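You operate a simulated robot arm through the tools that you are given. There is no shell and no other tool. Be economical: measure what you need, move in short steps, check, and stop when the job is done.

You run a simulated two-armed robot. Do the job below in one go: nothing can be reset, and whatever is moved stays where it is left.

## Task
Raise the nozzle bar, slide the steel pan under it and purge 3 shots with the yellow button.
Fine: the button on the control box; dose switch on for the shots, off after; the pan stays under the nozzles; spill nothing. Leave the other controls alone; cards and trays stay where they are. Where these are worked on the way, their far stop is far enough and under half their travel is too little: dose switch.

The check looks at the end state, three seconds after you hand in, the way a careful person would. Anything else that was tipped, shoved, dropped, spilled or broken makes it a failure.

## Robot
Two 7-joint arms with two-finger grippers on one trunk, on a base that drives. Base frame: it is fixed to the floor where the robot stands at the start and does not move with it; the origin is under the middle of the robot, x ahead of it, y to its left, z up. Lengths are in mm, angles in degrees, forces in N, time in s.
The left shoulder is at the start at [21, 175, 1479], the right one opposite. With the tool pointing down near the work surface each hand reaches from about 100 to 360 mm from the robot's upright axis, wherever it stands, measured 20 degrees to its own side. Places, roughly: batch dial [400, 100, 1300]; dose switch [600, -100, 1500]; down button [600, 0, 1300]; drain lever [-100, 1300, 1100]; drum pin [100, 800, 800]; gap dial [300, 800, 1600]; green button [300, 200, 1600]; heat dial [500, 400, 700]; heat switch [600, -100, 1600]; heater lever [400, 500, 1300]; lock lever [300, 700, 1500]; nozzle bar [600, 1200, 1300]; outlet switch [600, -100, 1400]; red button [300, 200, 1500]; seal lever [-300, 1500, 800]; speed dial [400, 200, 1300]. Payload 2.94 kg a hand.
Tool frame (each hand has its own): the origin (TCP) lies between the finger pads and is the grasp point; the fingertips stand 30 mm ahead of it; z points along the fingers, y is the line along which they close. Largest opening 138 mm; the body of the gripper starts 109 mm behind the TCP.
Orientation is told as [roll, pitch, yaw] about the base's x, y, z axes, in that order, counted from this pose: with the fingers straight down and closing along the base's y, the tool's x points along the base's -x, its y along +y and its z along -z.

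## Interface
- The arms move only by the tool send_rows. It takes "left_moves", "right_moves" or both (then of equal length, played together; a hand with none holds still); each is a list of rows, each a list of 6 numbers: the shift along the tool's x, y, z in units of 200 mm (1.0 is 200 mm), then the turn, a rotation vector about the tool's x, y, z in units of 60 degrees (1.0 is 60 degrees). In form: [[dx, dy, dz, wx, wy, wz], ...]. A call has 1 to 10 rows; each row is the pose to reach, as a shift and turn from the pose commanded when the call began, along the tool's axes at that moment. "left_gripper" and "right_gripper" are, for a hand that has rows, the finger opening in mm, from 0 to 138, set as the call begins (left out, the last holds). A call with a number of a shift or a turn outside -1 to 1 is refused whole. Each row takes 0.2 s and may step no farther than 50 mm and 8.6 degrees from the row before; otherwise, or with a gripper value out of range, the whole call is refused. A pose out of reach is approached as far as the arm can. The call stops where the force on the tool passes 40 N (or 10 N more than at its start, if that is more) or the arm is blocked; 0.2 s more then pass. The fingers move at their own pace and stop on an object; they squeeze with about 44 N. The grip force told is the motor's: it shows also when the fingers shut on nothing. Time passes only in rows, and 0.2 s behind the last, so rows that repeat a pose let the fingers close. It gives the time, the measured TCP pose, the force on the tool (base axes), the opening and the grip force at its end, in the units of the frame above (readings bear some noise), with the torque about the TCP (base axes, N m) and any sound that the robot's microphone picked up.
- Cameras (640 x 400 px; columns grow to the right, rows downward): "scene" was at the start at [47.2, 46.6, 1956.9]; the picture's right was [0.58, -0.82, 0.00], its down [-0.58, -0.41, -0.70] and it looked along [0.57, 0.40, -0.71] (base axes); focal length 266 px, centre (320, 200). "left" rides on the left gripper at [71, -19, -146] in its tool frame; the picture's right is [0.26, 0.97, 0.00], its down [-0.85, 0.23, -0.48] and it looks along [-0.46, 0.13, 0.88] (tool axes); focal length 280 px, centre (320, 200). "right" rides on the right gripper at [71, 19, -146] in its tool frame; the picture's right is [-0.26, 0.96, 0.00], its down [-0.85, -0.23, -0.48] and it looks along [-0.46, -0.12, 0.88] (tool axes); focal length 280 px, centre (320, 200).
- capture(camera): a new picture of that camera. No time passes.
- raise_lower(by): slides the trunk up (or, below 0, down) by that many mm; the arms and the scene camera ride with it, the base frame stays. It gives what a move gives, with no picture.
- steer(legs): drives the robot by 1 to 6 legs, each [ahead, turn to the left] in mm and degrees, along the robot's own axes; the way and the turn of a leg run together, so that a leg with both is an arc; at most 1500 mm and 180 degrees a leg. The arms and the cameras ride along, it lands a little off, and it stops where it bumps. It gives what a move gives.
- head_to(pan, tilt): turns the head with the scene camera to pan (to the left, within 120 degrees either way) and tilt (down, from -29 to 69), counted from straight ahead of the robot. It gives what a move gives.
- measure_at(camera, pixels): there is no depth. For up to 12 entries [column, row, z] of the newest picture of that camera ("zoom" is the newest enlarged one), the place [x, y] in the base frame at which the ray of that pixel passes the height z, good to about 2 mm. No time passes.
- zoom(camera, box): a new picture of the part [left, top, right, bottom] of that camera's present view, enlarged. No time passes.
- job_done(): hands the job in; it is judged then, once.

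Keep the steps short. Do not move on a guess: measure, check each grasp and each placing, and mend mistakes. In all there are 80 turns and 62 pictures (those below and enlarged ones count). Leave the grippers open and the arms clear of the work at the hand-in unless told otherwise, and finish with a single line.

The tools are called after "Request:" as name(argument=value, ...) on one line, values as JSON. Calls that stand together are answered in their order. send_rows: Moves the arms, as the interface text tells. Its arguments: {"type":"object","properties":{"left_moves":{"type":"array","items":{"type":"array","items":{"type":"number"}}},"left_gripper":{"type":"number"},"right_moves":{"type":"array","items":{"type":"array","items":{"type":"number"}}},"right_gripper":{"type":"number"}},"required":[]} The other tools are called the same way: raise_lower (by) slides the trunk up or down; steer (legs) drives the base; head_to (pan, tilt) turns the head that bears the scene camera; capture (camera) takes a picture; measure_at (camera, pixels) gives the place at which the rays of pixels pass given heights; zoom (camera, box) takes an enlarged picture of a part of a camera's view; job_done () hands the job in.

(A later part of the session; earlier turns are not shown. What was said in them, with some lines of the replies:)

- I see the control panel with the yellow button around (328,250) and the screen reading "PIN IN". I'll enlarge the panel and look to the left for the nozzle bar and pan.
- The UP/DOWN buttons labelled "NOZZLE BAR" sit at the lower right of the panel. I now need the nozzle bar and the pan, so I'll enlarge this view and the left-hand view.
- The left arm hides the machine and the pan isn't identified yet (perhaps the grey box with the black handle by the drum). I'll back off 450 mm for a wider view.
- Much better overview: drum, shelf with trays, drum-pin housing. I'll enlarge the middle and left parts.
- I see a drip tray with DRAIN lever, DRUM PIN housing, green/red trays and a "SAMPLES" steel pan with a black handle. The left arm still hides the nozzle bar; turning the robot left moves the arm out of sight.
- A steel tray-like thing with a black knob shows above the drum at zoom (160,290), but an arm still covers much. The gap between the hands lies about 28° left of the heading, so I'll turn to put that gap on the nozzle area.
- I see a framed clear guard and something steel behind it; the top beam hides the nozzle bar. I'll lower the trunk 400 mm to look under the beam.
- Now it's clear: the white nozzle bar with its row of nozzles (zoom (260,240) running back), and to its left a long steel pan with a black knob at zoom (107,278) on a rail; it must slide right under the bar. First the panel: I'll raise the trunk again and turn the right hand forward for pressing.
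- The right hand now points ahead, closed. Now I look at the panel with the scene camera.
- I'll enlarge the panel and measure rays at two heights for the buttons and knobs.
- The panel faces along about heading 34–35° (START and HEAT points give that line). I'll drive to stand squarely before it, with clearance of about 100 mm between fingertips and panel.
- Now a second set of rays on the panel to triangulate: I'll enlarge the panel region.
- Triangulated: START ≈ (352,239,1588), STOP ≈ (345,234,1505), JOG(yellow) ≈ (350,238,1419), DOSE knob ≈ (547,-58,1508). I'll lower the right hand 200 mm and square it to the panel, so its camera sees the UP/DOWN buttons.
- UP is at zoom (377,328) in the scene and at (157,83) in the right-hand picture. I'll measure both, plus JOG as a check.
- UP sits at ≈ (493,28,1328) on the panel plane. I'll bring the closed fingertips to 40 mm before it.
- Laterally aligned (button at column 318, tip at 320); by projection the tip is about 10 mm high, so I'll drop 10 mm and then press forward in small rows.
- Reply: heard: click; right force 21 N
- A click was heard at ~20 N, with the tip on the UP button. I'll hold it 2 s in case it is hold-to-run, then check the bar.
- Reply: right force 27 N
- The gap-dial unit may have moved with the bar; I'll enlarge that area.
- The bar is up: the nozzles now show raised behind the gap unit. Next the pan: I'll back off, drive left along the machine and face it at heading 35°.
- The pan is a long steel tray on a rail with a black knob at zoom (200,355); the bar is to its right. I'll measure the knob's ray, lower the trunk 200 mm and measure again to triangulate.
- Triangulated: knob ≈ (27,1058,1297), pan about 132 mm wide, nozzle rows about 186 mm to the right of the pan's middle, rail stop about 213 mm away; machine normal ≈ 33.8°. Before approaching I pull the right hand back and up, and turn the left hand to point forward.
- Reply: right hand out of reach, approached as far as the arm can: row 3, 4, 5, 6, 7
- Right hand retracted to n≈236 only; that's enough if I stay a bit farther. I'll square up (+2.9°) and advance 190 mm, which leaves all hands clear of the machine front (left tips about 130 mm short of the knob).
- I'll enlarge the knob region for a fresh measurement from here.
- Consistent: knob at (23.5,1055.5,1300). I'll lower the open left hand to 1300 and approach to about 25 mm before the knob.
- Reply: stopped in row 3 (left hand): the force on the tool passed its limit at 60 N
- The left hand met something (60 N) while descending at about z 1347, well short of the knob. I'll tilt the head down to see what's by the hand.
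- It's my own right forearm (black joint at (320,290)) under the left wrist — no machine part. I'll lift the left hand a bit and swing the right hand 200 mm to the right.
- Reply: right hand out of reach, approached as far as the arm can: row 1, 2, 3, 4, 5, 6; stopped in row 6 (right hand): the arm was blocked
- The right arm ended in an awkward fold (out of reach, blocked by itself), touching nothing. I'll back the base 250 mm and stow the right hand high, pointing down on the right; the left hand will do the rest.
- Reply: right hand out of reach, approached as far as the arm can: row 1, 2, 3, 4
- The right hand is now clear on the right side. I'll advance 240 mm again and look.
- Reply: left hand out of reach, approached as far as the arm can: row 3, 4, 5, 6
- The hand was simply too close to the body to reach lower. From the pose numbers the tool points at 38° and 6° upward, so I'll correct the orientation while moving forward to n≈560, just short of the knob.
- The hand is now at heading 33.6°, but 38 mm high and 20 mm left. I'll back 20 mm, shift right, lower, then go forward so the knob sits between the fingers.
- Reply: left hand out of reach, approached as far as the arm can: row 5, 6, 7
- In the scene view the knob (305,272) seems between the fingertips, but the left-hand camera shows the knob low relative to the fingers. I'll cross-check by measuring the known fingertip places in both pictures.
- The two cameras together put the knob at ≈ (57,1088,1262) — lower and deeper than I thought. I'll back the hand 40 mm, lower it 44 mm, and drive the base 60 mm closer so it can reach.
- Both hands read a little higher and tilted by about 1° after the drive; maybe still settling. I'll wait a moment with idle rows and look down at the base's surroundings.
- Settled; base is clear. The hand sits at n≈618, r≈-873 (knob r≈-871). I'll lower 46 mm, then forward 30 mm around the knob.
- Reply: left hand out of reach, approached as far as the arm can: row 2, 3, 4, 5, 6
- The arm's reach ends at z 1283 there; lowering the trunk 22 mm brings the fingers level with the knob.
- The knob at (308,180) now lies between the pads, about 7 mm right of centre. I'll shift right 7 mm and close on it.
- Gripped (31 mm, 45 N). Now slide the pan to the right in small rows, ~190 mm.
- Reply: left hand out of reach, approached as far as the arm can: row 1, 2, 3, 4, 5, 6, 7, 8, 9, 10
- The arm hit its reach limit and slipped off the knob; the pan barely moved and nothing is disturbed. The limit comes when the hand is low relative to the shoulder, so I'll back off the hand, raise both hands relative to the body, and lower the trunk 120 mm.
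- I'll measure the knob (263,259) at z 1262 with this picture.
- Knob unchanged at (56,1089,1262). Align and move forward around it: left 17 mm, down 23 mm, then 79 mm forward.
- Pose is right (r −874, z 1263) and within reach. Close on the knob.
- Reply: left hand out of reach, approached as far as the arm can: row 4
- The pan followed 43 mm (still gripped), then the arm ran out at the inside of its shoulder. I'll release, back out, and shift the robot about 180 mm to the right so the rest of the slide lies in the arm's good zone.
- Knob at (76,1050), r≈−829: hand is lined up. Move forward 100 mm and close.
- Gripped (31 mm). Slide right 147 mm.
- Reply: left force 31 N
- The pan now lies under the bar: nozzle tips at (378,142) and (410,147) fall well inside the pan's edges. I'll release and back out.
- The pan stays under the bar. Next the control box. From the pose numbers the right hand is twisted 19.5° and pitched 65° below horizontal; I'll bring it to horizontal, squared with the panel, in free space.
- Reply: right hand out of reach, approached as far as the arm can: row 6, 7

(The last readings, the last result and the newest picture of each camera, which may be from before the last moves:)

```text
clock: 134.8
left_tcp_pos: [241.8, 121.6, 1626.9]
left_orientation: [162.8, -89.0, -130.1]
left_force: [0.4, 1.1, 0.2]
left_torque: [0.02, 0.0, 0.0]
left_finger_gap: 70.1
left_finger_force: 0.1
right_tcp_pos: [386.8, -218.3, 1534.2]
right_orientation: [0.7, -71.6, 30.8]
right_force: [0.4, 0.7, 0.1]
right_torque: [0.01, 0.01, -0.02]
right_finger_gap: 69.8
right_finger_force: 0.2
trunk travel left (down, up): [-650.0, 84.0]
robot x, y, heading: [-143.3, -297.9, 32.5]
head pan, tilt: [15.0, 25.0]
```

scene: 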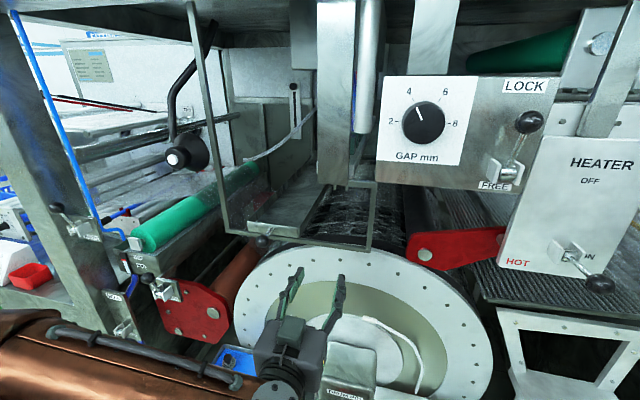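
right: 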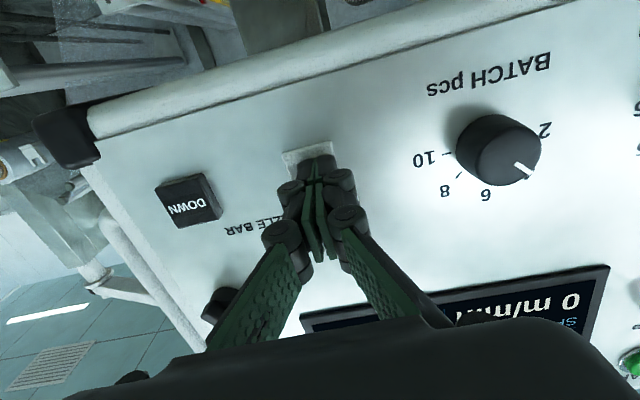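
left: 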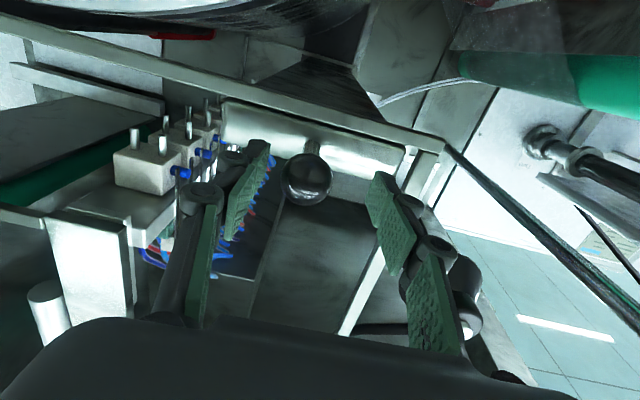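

The robot stands square to the panel (r≈167, n≈−285). The right hand is still 18° down and 44 mm too far right; extending it forward should free it. I'll straighten it in front of the DOSE knob at (547,−58,1508).

Request:
send_rows(right_moves=[[0, 0.05, 0.12, 0, 0, 0], [0, 0.1, 0.24, 0, -0.06, 0], [0, 0.15, 0.36, 0, -0.14, 0], [0, 0.215, 0.47, 0, -0.22, 0], [0, 0.215, 0.47, -0.02, -0.307, 0], [0, 0.215, 0.47, -0.03, -0.307, 0]])

Request:
head_to(pan=0, tilt=35)

Request:
capture(camera="scene")

```text
clock: 136.2
left_tcp_pos: [240.2, 122.7, 1627.0]
left_orientation: [168.4, -88.9, -135.6]
left_force: [0.8, 1.0, -0.3]
left_torque: [0.03, 0.0, -0.01]
left_finger_gap: 70.2
left_finger_force: 0.1
right_tcp_pos: [427.0, -120.4, 1502.0]
right_orientation: [-12.3, -89.4, 46.9]
right_force: [-0.8, 0.1, -0.4]
right_torque: [-0.01, 0.02, -0.03]
right_finger_gap: 70.0
right_finger_force: 0.1
right hand out of reach, approached as far as the arm can: row 5, 6
trunk travel left (down, up): [-650.0, 84.0]
robot x, y, heading: [-139.6, -301.0, 32.6]
head pan, tilt: [15.0, 25.0]
```

```text
clock: 137.0
left_tcp_pos: [242.5, 120.7, 1625.9]
left_orientation: [161.0, -89.0, -128.1]
left_force: [-0.5, 0.8, -0.5]
left_torque: [-0.02, 0.0, -0.01]
left_finger_gap: 69.7
left_finger_force: 0.2
right_tcp_pos: [430.3, -121.9, 1501.1]
right_orientation: [-7.8, -89.1, 42.3]
right_force: [0.7, -0.2, 1.1]
right_torque: [0.0, 0.05, 0.01]
right_finger_gap: 69.9
right_finger_force: 0.0
trunk travel left (down, up): [-650.0, 84.0]
robot x, y, heading: [-144.6, -296.3, 32.6]
head pan, tilt: [0.0, 35.0]
```

```text
9 pictures are left
```

scene: 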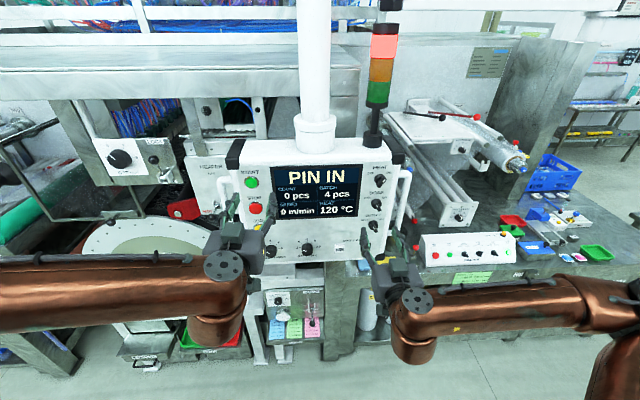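

The right hand is now horizontal, near the DOSE knob line. I'll enlarge the knobs to read the DOSE pointer and check alignment.

Request:
zoom(camera="scene", box=[340, 150, 420, 250])

```text
4.00 times, centred on (380, 200) of scene
```

zoom: 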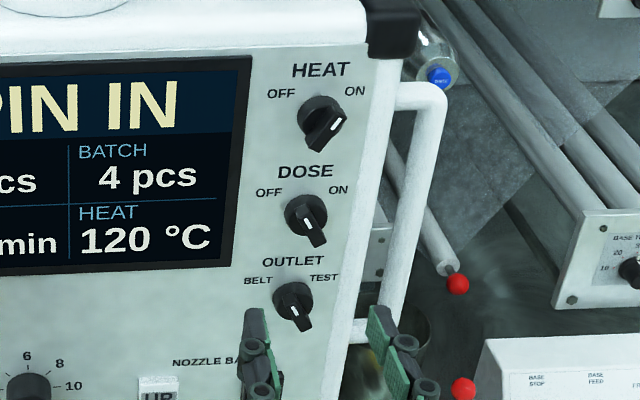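

DOSE's bar handle leans upper-left (OFF), HEAT's leans to ON. A +z tool turn is clockwise seen from the front. I'll pre-rotate the right hand −45°, align it and stop with tips ~40 mm before the knob.

Request:
send_rows(right_moves=[[-0.01, -0.02, 0.05, 0, 0, -0.12], [-0.02, -0.04, 0.1, 0, 0, -0.25], [-0.035, -0.06, 0.16, 0, 0, -0.38], [-0.035, -0.06, 0.22, 0, 0, -0.5], [-0.035, -0.06, 0.27, 0, 0, -0.63], [-0.035, -0.06, 0.3, 0, 0, -0.75], [-0.035, -0.06, 0.3, 0, 0, -0.75]], right_gripper=56)

Request:
capture(camera="right")

```text
clock: 138.6
left_tcp_pos: [241.7, 122.1, 1626.5]
left_orientation: [163.7, -89.0, -130.9]
left_force: [0.0, 0.1, -0.5]
left_torque: [0.03, 0.0, 0.0]
left_finger_gap: 70.3
left_finger_force: 0.1
right_tcp_pos: [497.3, -111.4, 1510.7]
right_orientation: [-90.2, -45.5, 123.5]
right_force: [0.0, 0.9, 0.0]
right_torque: [0.01, -0.03, 0.01]
right_finger_gap: 56.4
right_finger_force: 0.1
trunk travel left (down, up): [-650.0, 84.0]
robot x, y, heading: [-142.5, -299.4, 32.1]
head pan, tilt: [0.0, 35.0]
```

```text
7 pictures are left
```

right: 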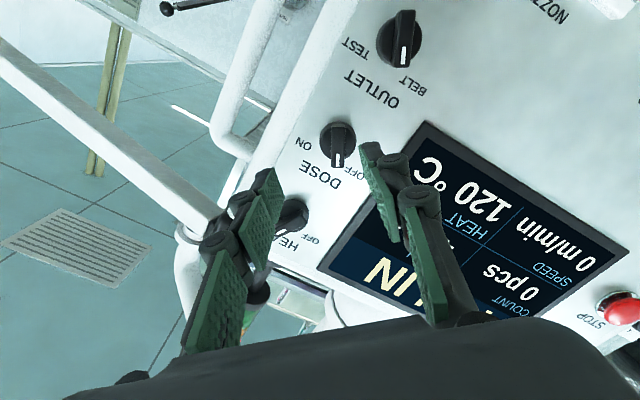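

In the hand's view the DOSE bar (338,145) is 15° off the finger plane and 15 mm off along the closing line. I'll correct the twist to −30°, shift, move 20 mm nearer and re-check.

Request:
send_rows(right_moves=[[0, 0.04, 0.03, 0, 0, 0.12], [0, 0.075, 0.06, 0, 0, 0.25], [0, 0.075, 0.1, 0, 0, 0.25], [0, 0.075, 0.1, 0, 0, 0.25]])

Request:
capture(camera="right")

```text
clock: 139.6
left_tcp_pos: [242.3, 122.1, 1626.6]
left_orientation: [163.9, -89.0, -131.2]
left_force: [0.3, 0.0, 0.0]
left_torque: [-0.01, 0.01, -0.03]
left_finger_gap: 70.0
left_finger_force: 0.1
right_tcp_pos: [508.5, -90.9, 1501.5]
right_orientation: [-90.3, -60.7, 123.8]
right_force: [0.1, 0.4, 0.9]
right_torque: [-0.01, 0.01, -0.02]
right_finger_gap: 55.9
right_finger_force: 0.1
trunk travel left (down, up): [-650.0, 84.0]
robot x, y, heading: [-140.6, -298.1, 32.7]
head pan, tilt: [0.0, 35.0]
```

```text
6 pictures are left
```

right: 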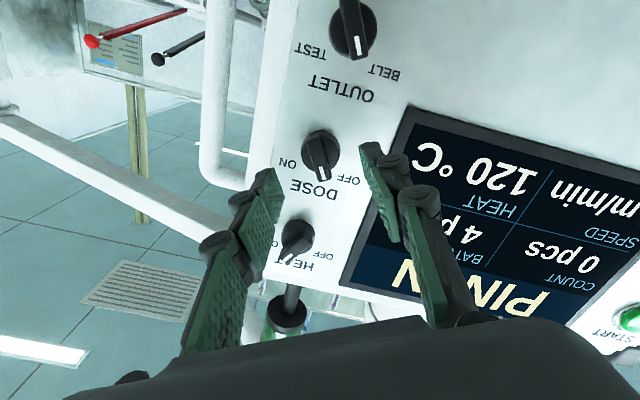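

Aligned: the bar is centred (320,155) and parallel to the pads. Advance 30 mm and close on the bar.

Request:
send_rows(right_moves=[[0.01, 0, 0.06, 0, 0, 0], [0.02, 0, 0.11, 0, 0, 0], [0.02, 0, 0.15, 0, 0, 0], [0.02, 0, 0.15, 0, 0, 0]])

Request:
send_rows(right_moves=[[0, 0, 0, 0, 0, 0], [0, 0, 0, 0, 0, 0], [0, 0, 0, 0, 0, 0], [0, 0, 0, 0, 0, 0], [0, 0, 0, 0, 0, 0]], right_gripper=4)

```text
clock: 140.6
left_tcp_pos: [242.3, 121.5, 1627.6]
left_orientation: [163.9, -89.0, -131.2]
left_force: [-0.6, 0.3, -0.1]
left_torque: [-0.02, -0.01, 0.02]
left_finger_gap: 70.0
left_finger_force: 0.0
right_tcp_pos: [532.8, -77.4, 1497.5]
right_orientation: [-90.3, -60.5, 123.7]
right_force: [-0.6, -0.5, 0.1]
right_torque: [0.01, 0.01, -0.05]
right_finger_gap: 56.0
right_finger_force: 0.0
trunk travel left (down, up): [-650.0, 84.0]
robot x, y, heading: [-140.3, -299.2, 32.7]
head pan, tilt: [0.0, 35.0]
```

```text
clock: 141.8
left_tcp_pos: [242.5, 121.5, 1627.2]
left_orientation: [163.8, -88.9, -131.0]
left_force: [0.0, -0.5, -0.9]
left_torque: [0.01, 0.01, 0.01]
left_finger_gap: 69.9
left_finger_force: 0.0
right_tcp_pos: [533.2, -78.4, 1497.8]
right_orientation: [-90.2, -60.5, 123.7]
right_force: [-1.0, 0.7, -1.5]
right_torque: [-0.03, 0.0, 0.29]
right_finger_gap: 10.7
right_finger_force: 37.7
trunk travel left (down, up): [-650.0, 84.0]
robot x, y, heading: [-144.1, -301.5, 32.5]
head pan, tilt: [0.0, 35.0]
```

Holding a 10.7 mm bar. Turn clockwise 60° in small rows.

Request:
send_rows(right_moves=[[0, 0, 0, 0, 0, 0.12], [0, 0, 0, 0, 0, 0.25], [0, 0, 0, 0, 0, 0.38], [0, 0, 0, 0, 0, 0.5], [0, 0, 0, 0, 0, 0.63], [0, 0, 0, 0, 0, 0.75], [0, 0, 0, 0, 0, 0.87], [0, 0, 0, 0, 0, 1.0], [0, 0, 0, 0, 0, 1.0]])

```text
clock: 143.8
left_tcp_pos: [241.1, 123.8, 1626.6]
left_orientation: [167.9, -89.1, -135.4]
left_force: [-0.6, 1.0, -0.1]
left_torque: [0.03, -0.03, -0.01]
left_finger_gap: 70.0
left_finger_force: 0.0
right_tcp_pos: [531.1, -75.4, 1498.6]
right_orientation: [90.2, -59.5, -56.7]
right_force: [-7.9, 6.7, -6.5]
right_torque: [-0.52, 0.18, 0.68]
right_finger_gap: 11.0
right_finger_force: 37.6
trunk travel left (down, up): [-650.0, 84.0]
robot x, y, heading: [-141.9, -297.1, 32.5]
head pan, tilt: [0.0, 35.0]
```

The knob followed by 60°. I'll open, back the right hand out, lower the trunk 150 mm (so the left hand reaches the yellow button comfortably), close the left gripper, and look at the panel.

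Request:
send_rows(right_moves=[[0, 0, 0, 0, 0, 1e-05], [0, 0, 0, 0, 0, 0], [0, 0, 0, 0, 0, 0], [0, 0, -0.15, 0, 0, 0], [0, 0, -0.35, 0, 0, 0], [0, 0, -0.55, 0, 0, 0], [0, 0, -0.7, 0, 0, 0]], right_gripper=56, left_moves=[[0, 0, 0, 0, 0, 0], [0, 0.05, 0, 0, 0, 0], [0, 0.1, 0, 0, 0, 0], [0, 0.175, 0, 0, 0, 0], [0, 0.175, 0, 0, 0, 0], [0, 0.175, 0, 0, 0, 0], [0, 0.175, 0, 0, 0, 0]], left_gripper=0)

Request:
raise_lower(by=-150)

Request:
zoom(camera="scene", box=[220, 60, 440, 220])

```text
clock: 145.4
left_tcp_pos: [218.5, 154.0, 1628.0]
left_orientation: [174.3, -89.0, -141.5]
left_force: [-0.8, 1.3, -0.2]
left_torque: [0.02, 0.0, -0.14]
left_finger_gap: 0.2
left_finger_force: 28.7
right_tcp_pos: [411.1, -142.8, 1486.5]
right_orientation: [87.6, -59.3, -53.2]
right_force: [0.0, 1.1, -0.5]
right_torque: [-0.02, -0.02, -0.03]
right_finger_gap: 55.9
right_finger_force: 0.1
right hand out of reach, approached as far as the arm can: row 7
trunk travel left (down, up): [-650.0, 84.0]
robot x, y, heading: [-139.8, -301.9, 32.6]
head pan, tilt: [0.0, 35.0]
```

```text
clock: 147.2
left_tcp_pos: [223.0, 151.6, 1476.9]
left_orientation: [164.0, -89.0, -131.3]
left_force: [0.0, 0.4, 0.9]
left_torque: [0.02, -0.01, 0.02]
left_finger_gap: 0.0
left_finger_force: 28.7
right_tcp_pos: [421.4, -150.9, 1342.9]
right_orientation: [89.3, -59.5, -56.2]
right_force: [-0.5, 0.7, 0.1]
right_torque: [0.04, -0.02, 0.01]
right_finger_gap: 55.9
right_finger_force: 0.1
trunk travel left (down, up): [-500.0, 234.0]
robot x, y, heading: [-141.9, -299.1, 32.2]
head pan, tilt: [0.0, 35.0]
```

```text
2.50 times, centred on (330, 140) of scene
```

zoom: 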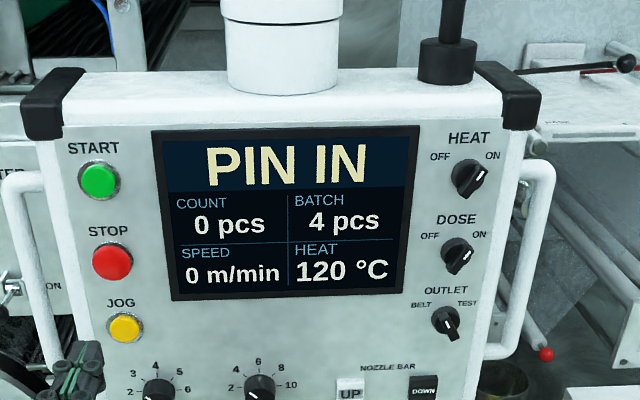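

DOSE now reads ON, like HEAT. Check the JOG place with a measurement, then bring the closed left fingers in front of it.

Request:
measure_at(camera="zoom", pixels=[[125, 327, 1418], [125, 327, 1410], [125, 327, 1425]])

Request:
send_rows(left_moves=[[0.1, 0, 0.05, 0, 0, 0], [0.2, 0, 0.15, 0, 0, 0], [0.295, 0, 0.3, 0, 0, 0], [0.295, 0, 0.42, 0, 0, 0], [0.295, 0, 0.42, 0, 0, 0]])

Request:
capture(camera="left")

```text
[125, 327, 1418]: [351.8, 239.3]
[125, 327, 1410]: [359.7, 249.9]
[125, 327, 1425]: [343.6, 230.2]
```

```text
clock: 148.4
left_tcp_pos: [293.9, 196.4, 1418.4]
left_orientation: [164.7, -89.0, -132.2]
left_force: [-0.5, -0.1, -0.6]
left_torque: [-0.02, 0.02, 0.0]
left_finger_gap: 0.0
left_finger_force: 28.6
right_tcp_pos: [420.1, -151.1, 1342.8]
right_orientation: [89.4, -59.5, -56.1]
right_force: [-0.6, -0.2, -0.3]
right_torque: [-0.03, 0.01, -0.02]
right_finger_gap: 55.8
right_finger_force: 0.0
trunk travel left (down, up): [-500.0, 234.0]
robot x, y, heading: [-142.7, -296.5, 32.9]
head pan, tilt: [0.0, 35.0]
```

```text
4 pictures are left
```

left: 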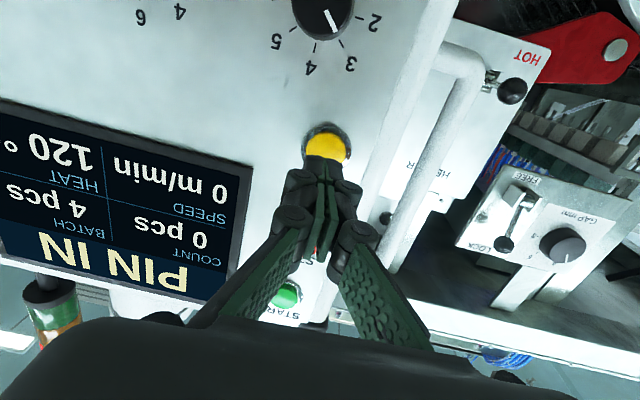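

Aligned (button at (325,147), tip at 322). First shot: press ~10 mm past contact, then back off at once.

Request:
send_rows(left_moves=[[0.02, 0.02, 0.1, 0, 0, 0], [0.02, 0.02, 0.19, 0, 0, 0], [0.02, 0.02, 0.225, 0, 0, 0], [0.02, 0.02, 0.25, 0, 0, 0], [0.02, 0.02, 0.265, 0, 0, 0], [0.02, 0.02, 0.19, 0, 0, 0], [0.02, 0.02, 0.1, 0, 0, 0], [0.02, 0.02, 0.1, 0, 0, 0]])

Request:
zoom(camera="scene", box=[220, 60, 440, 220])

```text
clock: 150.2
left_tcp_pos: [309.0, 211.4, 1413.5]
left_orientation: [164.7, -88.9, -132.1]
left_force: [-0.2, -0.5, -0.5]
left_torque: [0.05, -0.05, 0.0]
left_finger_gap: 0.0
left_finger_force: 27.7
right_tcp_pos: [420.9, -150.5, 1342.3]
right_orientation: [89.2, -59.5, -56.2]
right_force: [0.3, -0.8, -0.6]
right_torque: [0.04, -0.01, 0.02]
right_finger_gap: 56.1
right_finger_force: 0.1
trunk travel left (down, up): [-500.0, 234.0]
robot x, y, heading: [-139.4, -303.0, 32.7]
head pan, tilt: [0.0, 35.0]
heard: click
```

```text
2.50 times, centred on (330, 140) of scene
```

zoom: 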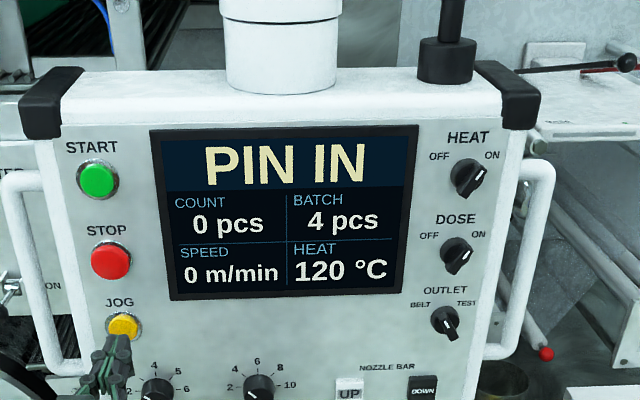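

One click for one press, DOSE on. Second shot: the same stroke, with a short wait before.

Request:
send_rows(left_moves=[[0, 0, 0, 0, 0, 0], [0, 0, 0, 0, 0, 0], [0, 0, 0.09, 0, 0, 0], [0, 0, 0.125, 0, 0, 0], [0, 0, 0.15, 0, 0, 0], [0, 0, 0.165, 0, 0, 0], [0, 0, 0.09, 0, 0, 0], [0, 0, 0, 0, 0, 0], [0, 0, 0, 0, 0, 0], [0, 0, 0, 0, 0, 0]])

```text
clock: 152.4
left_tcp_pos: [307.6, 211.1, 1415.2]
left_orientation: [165.0, -89.1, -132.2]
left_force: [-1.0, -0.5, 0.5]
left_torque: [0.03, 0.03, 0.01]
left_finger_gap: 0.1
left_finger_force: 28.5
right_tcp_pos: [419.5, -150.5, 1343.1]
right_orientation: [89.4, -59.6, -56.3]
right_force: [-0.1, 0.2, -0.1]
right_torque: [0.0, 0.02, 0.0]
right_finger_gap: 56.1
right_finger_force: 0.0
trunk travel left (down, up): [-500.0, 234.0]
robot x, y, heading: [-142.7, -300.5, 32.5]
head pan, tilt: [0.0, 35.0]
heard: click
```

Second click. Third shot the same way.

Request:
send_rows(left_moves=[[0, 0, 0, 0, 0, 0], [0, 0, 0, 0, 0, 0], [0, 0, 0.09, 0, 0, 0], [0, 0, 0.125, 0, 0, 0], [0, 0, 0.15, 0, 0, 0], [0, 0, 0.165, 0, 0, 0], [0, 0, 0.09, 0, 0, 0], [0, 0, 0, 0, 0, 0], [0, 0, 0, 0, 0, 0], [0, 0, 0, 0, 0, 0]])

```text
clock: 154.6
left_tcp_pos: [308.0, 212.5, 1416.1]
left_orientation: [165.1, -89.1, -132.4]
left_force: [0.4, 0.3, -0.3]
left_torque: [-0.01, 0.01, 0.01]
left_finger_gap: 0.0
left_finger_force: 28.1
right_tcp_pos: [419.7, -152.1, 1342.9]
right_orientation: [89.4, -59.5, -56.2]
right_force: [-0.8, -1.0, 0.3]
right_torque: [-0.03, 0.03, 0.0]
right_finger_gap: 56.0
right_finger_force: 0.1
trunk travel left (down, up): [-500.0, 234.0]
robot x, y, heading: [-140.6, -299.1, 32.7]
head pan, tilt: [0.0, 35.0]
heard: click
```

Three clicks, three shots. Now back the left hand away and raise the trunk again, for turning DOSE off with the right hand.

Request:
send_rows(left_moves=[[0, 0, -0.15, 0, 0, 0], [0, 0, -0.3, 0, 0, 0], [0, 0, -0.4, 0, 0, 0]])

Request:
raise_lower(by=150)

Request:
send_rows(right_moves=[[0, 0, 0, 0, 0, 0], [0, 0, 0, 0, 0, 0]])

```text
clock: 155.4
left_tcp_pos: [242.8, 169.8, 1411.9]
left_orientation: [164.4, -88.9, -131.6]
left_force: [-0.4, 0.2, 0.2]
left_torque: [-0.01, 0.01, 0.01]
left_finger_gap: 0.2
left_finger_force: 28.1
right_tcp_pos: [420.5, -151.2, 1342.0]
right_orientation: [89.3, -59.4, -56.2]
right_force: [0.3, 0.8, 0.1]
right_torque: [-0.04, 0.01, 0.0]
right_finger_gap: 56.2
right_finger_force: 0.1
trunk travel left (down, up): [-500.0, 234.0]
robot x, y, heading: [-138.8, -303.1, 32.9]
head pan, tilt: [0.0, 35.0]
```

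```text
clock: 157.1
left_tcp_pos: [241.4, 169.0, 1564.5]
left_orientation: [163.4, -89.0, -130.6]
left_force: [0.7, -0.1, 1.3]
left_torque: [0.01, 0.01, 0.0]
left_finger_gap: 0.0
left_finger_force: 27.9
right_tcp_pos: [420.1, -150.6, 1492.6]
right_orientation: [89.3, -59.5, -56.2]
right_force: [0.2, -0.6, -0.5]
right_torque: [0.01, 0.03, -0.02]
right_finger_gap: 55.9
right_finger_force: 0.1
trunk travel left (down, up): [-650.0, 84.0]
robot x, y, heading: [-140.1, -300.5, 32.5]
head pan, tilt: [0.0, 35.0]
```

```text
clock: 157.7
left_tcp_pos: [241.8, 168.8, 1563.8]
left_orientation: [163.9, -89.0, -131.1]
left_force: [0.4, 0.0, 0.1]
left_torque: [0.03, 0.0, 0.0]
left_finger_gap: 0.1
left_finger_force: 28.2
right_tcp_pos: [420.1, -151.7, 1493.3]
right_orientation: [89.3, -59.5, -56.2]
right_force: [-0.7, 0.4, -0.9]
right_torque: [0.02, 0.03, 0.06]
right_finger_gap: 56.2
right_finger_force: 0.0
trunk travel left (down, up): [-650.0, 84.0]
robot x, y, heading: [-141.2, -302.4, 32.5]
head pan, tilt: [0.0, 35.0]
```

The right hand needs 134 mm forward along its axis (and ~5 mm up) to regain the DOSE bar; advance open, then close.

Request:
send_rows(right_moves=[[-0.018, 0.018, 0.2, 0, 0, 0], [-0.018, 0.018, 0.4, 0, 0, 0], [-0.018, 0.018, 0.52, 0, 0, 0], [-0.018, 0.018, 0.6, 0, 0, 0], [-0.018, 0.018, 0.672, 0, 0, 0], [-0.018, 0.018, 0.672, 0, 0, 0]])

Request:
send_rows(right_moves=[[0, 0, 0, 0, 0, 0], [0, 0, 0, 0, 0, 0], [0, 0, 0, 0, 0, 0], [0, 0, 0, 0, 0, 0], [0, 0, 0, 0, 0, 0]], right_gripper=4)

```text
clock: 159.1
left_tcp_pos: [240.0, 167.7, 1563.7]
left_orientation: [166.0, -89.1, -133.3]
left_force: [-0.4, 0.1, -0.1]
left_torque: [0.04, 0.0, -0.02]
left_finger_gap: 0.0
left_finger_force: 28.4
right_tcp_pos: [532.7, -73.4, 1496.0]
right_orientation: [89.4, -59.5, -56.1]
right_force: [0.3, 0.7, -0.7]
right_torque: [0.0, 0.01, -0.02]
right_finger_gap: 56.1
right_finger_force: 0.0
trunk travel left (down, up): [-650.0, 84.0]
robot x, y, heading: [-141.3, -301.3, 32.7]
head pan, tilt: [0.0, 35.0]
```

```text
clock: 160.3
left_tcp_pos: [239.1, 170.7, 1565.7]
left_orientation: [169.5, -88.9, -136.6]
left_force: [0.3, -0.1, 0.6]
left_torque: [0.02, 0.0, 0.04]
left_finger_gap: 0.0
left_finger_force: 28.5
right_tcp_pos: [530.0, -71.8, 1496.4]
right_orientation: [89.3, -59.6, -56.1]
right_force: [-10.0, 4.4, 4.1]
right_torque: [-0.53, 0.34, 0.96]
right_finger_gap: 11.0
right_finger_force: 38.1
trunk travel left (down, up): [-650.0, 84.0]
robot x, y, heading: [-139.6, -296.6, 32.8]
head pan, tilt: [0.0, 35.0]
```

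Holding the 11 mm bar again. Turn counter-clockwise 60° to OFF, then release and retreat.

Request:
send_rows(right_moves=[[0, 0, 0, 0, 0, -0.12], [0, 0, 0, 0, 0, -0.25], [0, 0, 0, 0, 0, -0.38], [0, 0, 0, 0, 0, -0.5], [0, 0, 0, 0, 0, -0.63], [0, 0, 0, 0, 0, -0.75], [0, 0, 0, 0, 0, -0.87], [0, 0, 0, 0, 0, -1.0], [0, 0, 0, 0, 0, -1.0]])

Request:
send_rows(right_moves=[[0, 0, 0, 0, 0, 0], [0, 0, 0, 0, 0, 0], [0, 0, 0, 0, 0, 0], [0, 0, -0.15, 0, 0, 0], [0, 0, -0.3, 0, 0, 0], [0, 0, -0.45, 0, 0, 0], [0, 0, -0.55, 0, 0, 0]], right_gripper=56)

Request:
zoom(camera="scene", box=[220, 120, 440, 280])

```text
clock: 162.3
left_tcp_pos: [241.1, 169.0, 1564.4]
left_orientation: [166.0, -89.0, -133.3]
left_force: [0.5, -0.1, 0.0]
left_torque: [-0.02, 0.03, -0.02]
left_finger_gap: 0.0
left_finger_force: 28.1
right_tcp_pos: [533.4, -75.4, 1496.5]
right_orientation: [-89.5, -60.3, 122.6]
right_force: [-1.8, 3.5, 1.6]
right_torque: [0.04, -0.12, 0.39]
right_finger_gap: 10.8
right_finger_force: 38.2
trunk travel left (down, up): [-650.0, 84.0]
robot x, y, heading: [-142.3, -297.6, 32.6]
head pan, tilt: [0.0, 35.0]
```

```text
clock: 163.9
left_tcp_pos: [240.8, 168.1, 1564.3]
left_orientation: [163.2, -89.0, -130.5]
left_force: [0.1, -0.5, 0.2]
left_torque: [-0.03, -0.03, 0.02]
left_finger_gap: 0.1
left_finger_force: 28.4
right_tcp_pos: [439.4, -139.6, 1499.0]
right_orientation: [-89.4, -60.5, 122.7]
right_force: [0.5, -0.1, 0.3]
right_torque: [-0.02, 0.04, -0.01]
right_finger_gap: 56.3
right_finger_force: 0.1
trunk travel left (down, up): [-650.0, 84.0]
robot x, y, heading: [-135.9, -299.7, 32.3]
head pan, tilt: [0.0, 35.0]
```

```text
2.50 times, centred on (330, 200) of scene
```

zoom: 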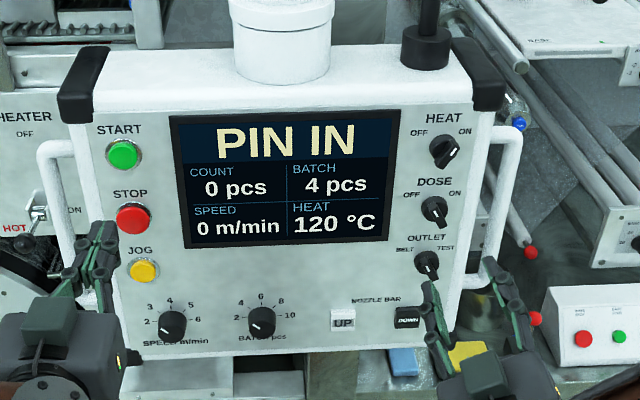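

DOSE is OFF again, other controls unchanged. I'll open the left gripper, back away, and drive to where I can look into the pan.

Request:
send_rows(left_moves=[[0, 0, 0, 0, 0, 0], [0, 0, 0, 0, 0, 0], [0, 0, 0, 0, 0, 0]], left_gripper=70)

Request:
steer(legs=[[-250, 0], [0, 73], [900, 0], [0, -72]])

Request:
raise_lower(by=-200)

Request:
head_to(pan=6, tilt=22)

Request:
zoom(camera="scene", box=[220, 110, 420, 250])

```text
clock: 164.7
left_tcp_pos: [242.5, 167.9, 1564.2]
left_orientation: [163.6, -89.1, -130.9]
left_force: [-0.3, 0.4, 0.2]
left_torque: [-0.03, 0.0, -0.02]
left_finger_gap: 69.7
left_finger_force: 0.1
right_tcp_pos: [440.4, -137.9, 1499.6]
right_orientation: [-89.2, -60.5, 122.6]
right_force: [0.4, 0.2, -0.3]
right_torque: [-0.01, -0.03, 0.01]
right_finger_gap: 55.8
right_finger_force: 0.1
trunk travel left (down, up): [-650.0, 84.0]
robot x, y, heading: [-139.2, -302.1, 32.5]
head pan, tilt: [0.0, 35.0]
```

```text
clock: 177.2
left_tcp_pos: [-249.2, 930.3, 1564.3]
left_orientation: [164.9, -89.0, -129.1]
left_force: [0.9, 0.0, 0.5]
left_torque: [-0.03, -0.03, -0.01]
left_finger_gap: 70.0
left_finger_force: 0.0
right_tcp_pos: [-34.1, 635.7, 1499.3]
right_orientation: [-89.3, -60.4, 125.7]
right_force: [-0.4, 0.3, 0.3]
right_torque: [0.03, 0.0, -0.02]
right_finger_gap: 56.0
right_finger_force: 0.1
trunk travel left (down, up): [-650.0, 84.0]
robot x, y, heading: [-604.0, 445.1, 36.0]
head pan, tilt: [0.0, 35.0]
```

```text
clock: 179.3
left_tcp_pos: [-248.6, 931.3, 1365.2]
left_orientation: [163.3, -89.0, -127.5]
left_force: [0.2, -1.2, -0.4]
left_torque: [0.04, 0.01, 0.0]
left_finger_gap: 69.9
left_finger_force: 0.0
right_tcp_pos: [-33.7, 634.6, 1297.2]
right_orientation: [-89.4, -60.6, 125.9]
right_force: [0.0, -1.2, 0.4]
right_torque: [-0.04, 0.03, 0.05]
right_finger_gap: 56.2
right_finger_force: 0.0
trunk travel left (down, up): [-450.0, 284.0]
robot x, y, heading: [-604.3, 439.6, 36.0]
head pan, tilt: [0.0, 35.0]
```

```text
clock: 180.1
left_tcp_pos: [-248.0, 931.9, 1364.9]
left_orientation: [164.4, -89.0, -128.5]
left_force: [0.5, 0.3, 0.4]
left_torque: [0.01, 0.01, -0.02]
left_finger_gap: 70.1
left_finger_force: 0.1
right_tcp_pos: [-32.3, 635.5, 1298.6]
right_orientation: [-89.2, -60.5, 125.7]
right_force: [0.0, -1.0, -0.2]
right_torque: [0.02, -0.02, -0.02]
right_finger_gap: 56.0
right_finger_force: 0.0
trunk travel left (down, up): [-450.0, 284.0]
robot x, y, heading: [-603.0, 440.1, 35.6]
head pan, tilt: [6.0, 22.0]
```

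```text
2.86 times, centred on (320, 180) of scene
```

zoom: 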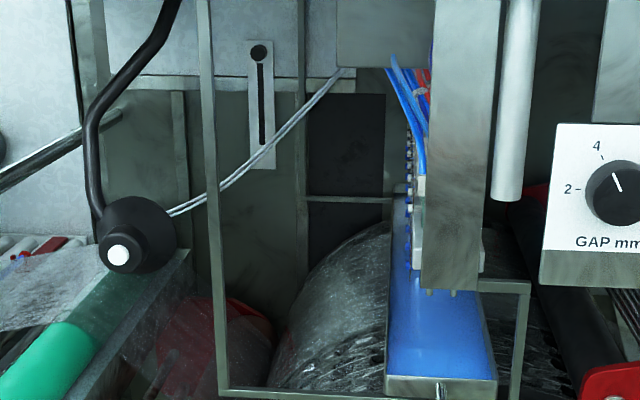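

The pan lies under the raised nozzles and now holds blue liquid, with no spill seen on the drum. DOSE is off, the grippers are open and the arms are clear, so I'm handing in.

Request:
job_done()

```text
The job is handed in.
```

The nozzle bar is raised, the steel pan is under it holding the 3 purged shots, the dose switch is back off, and I saw no spill.
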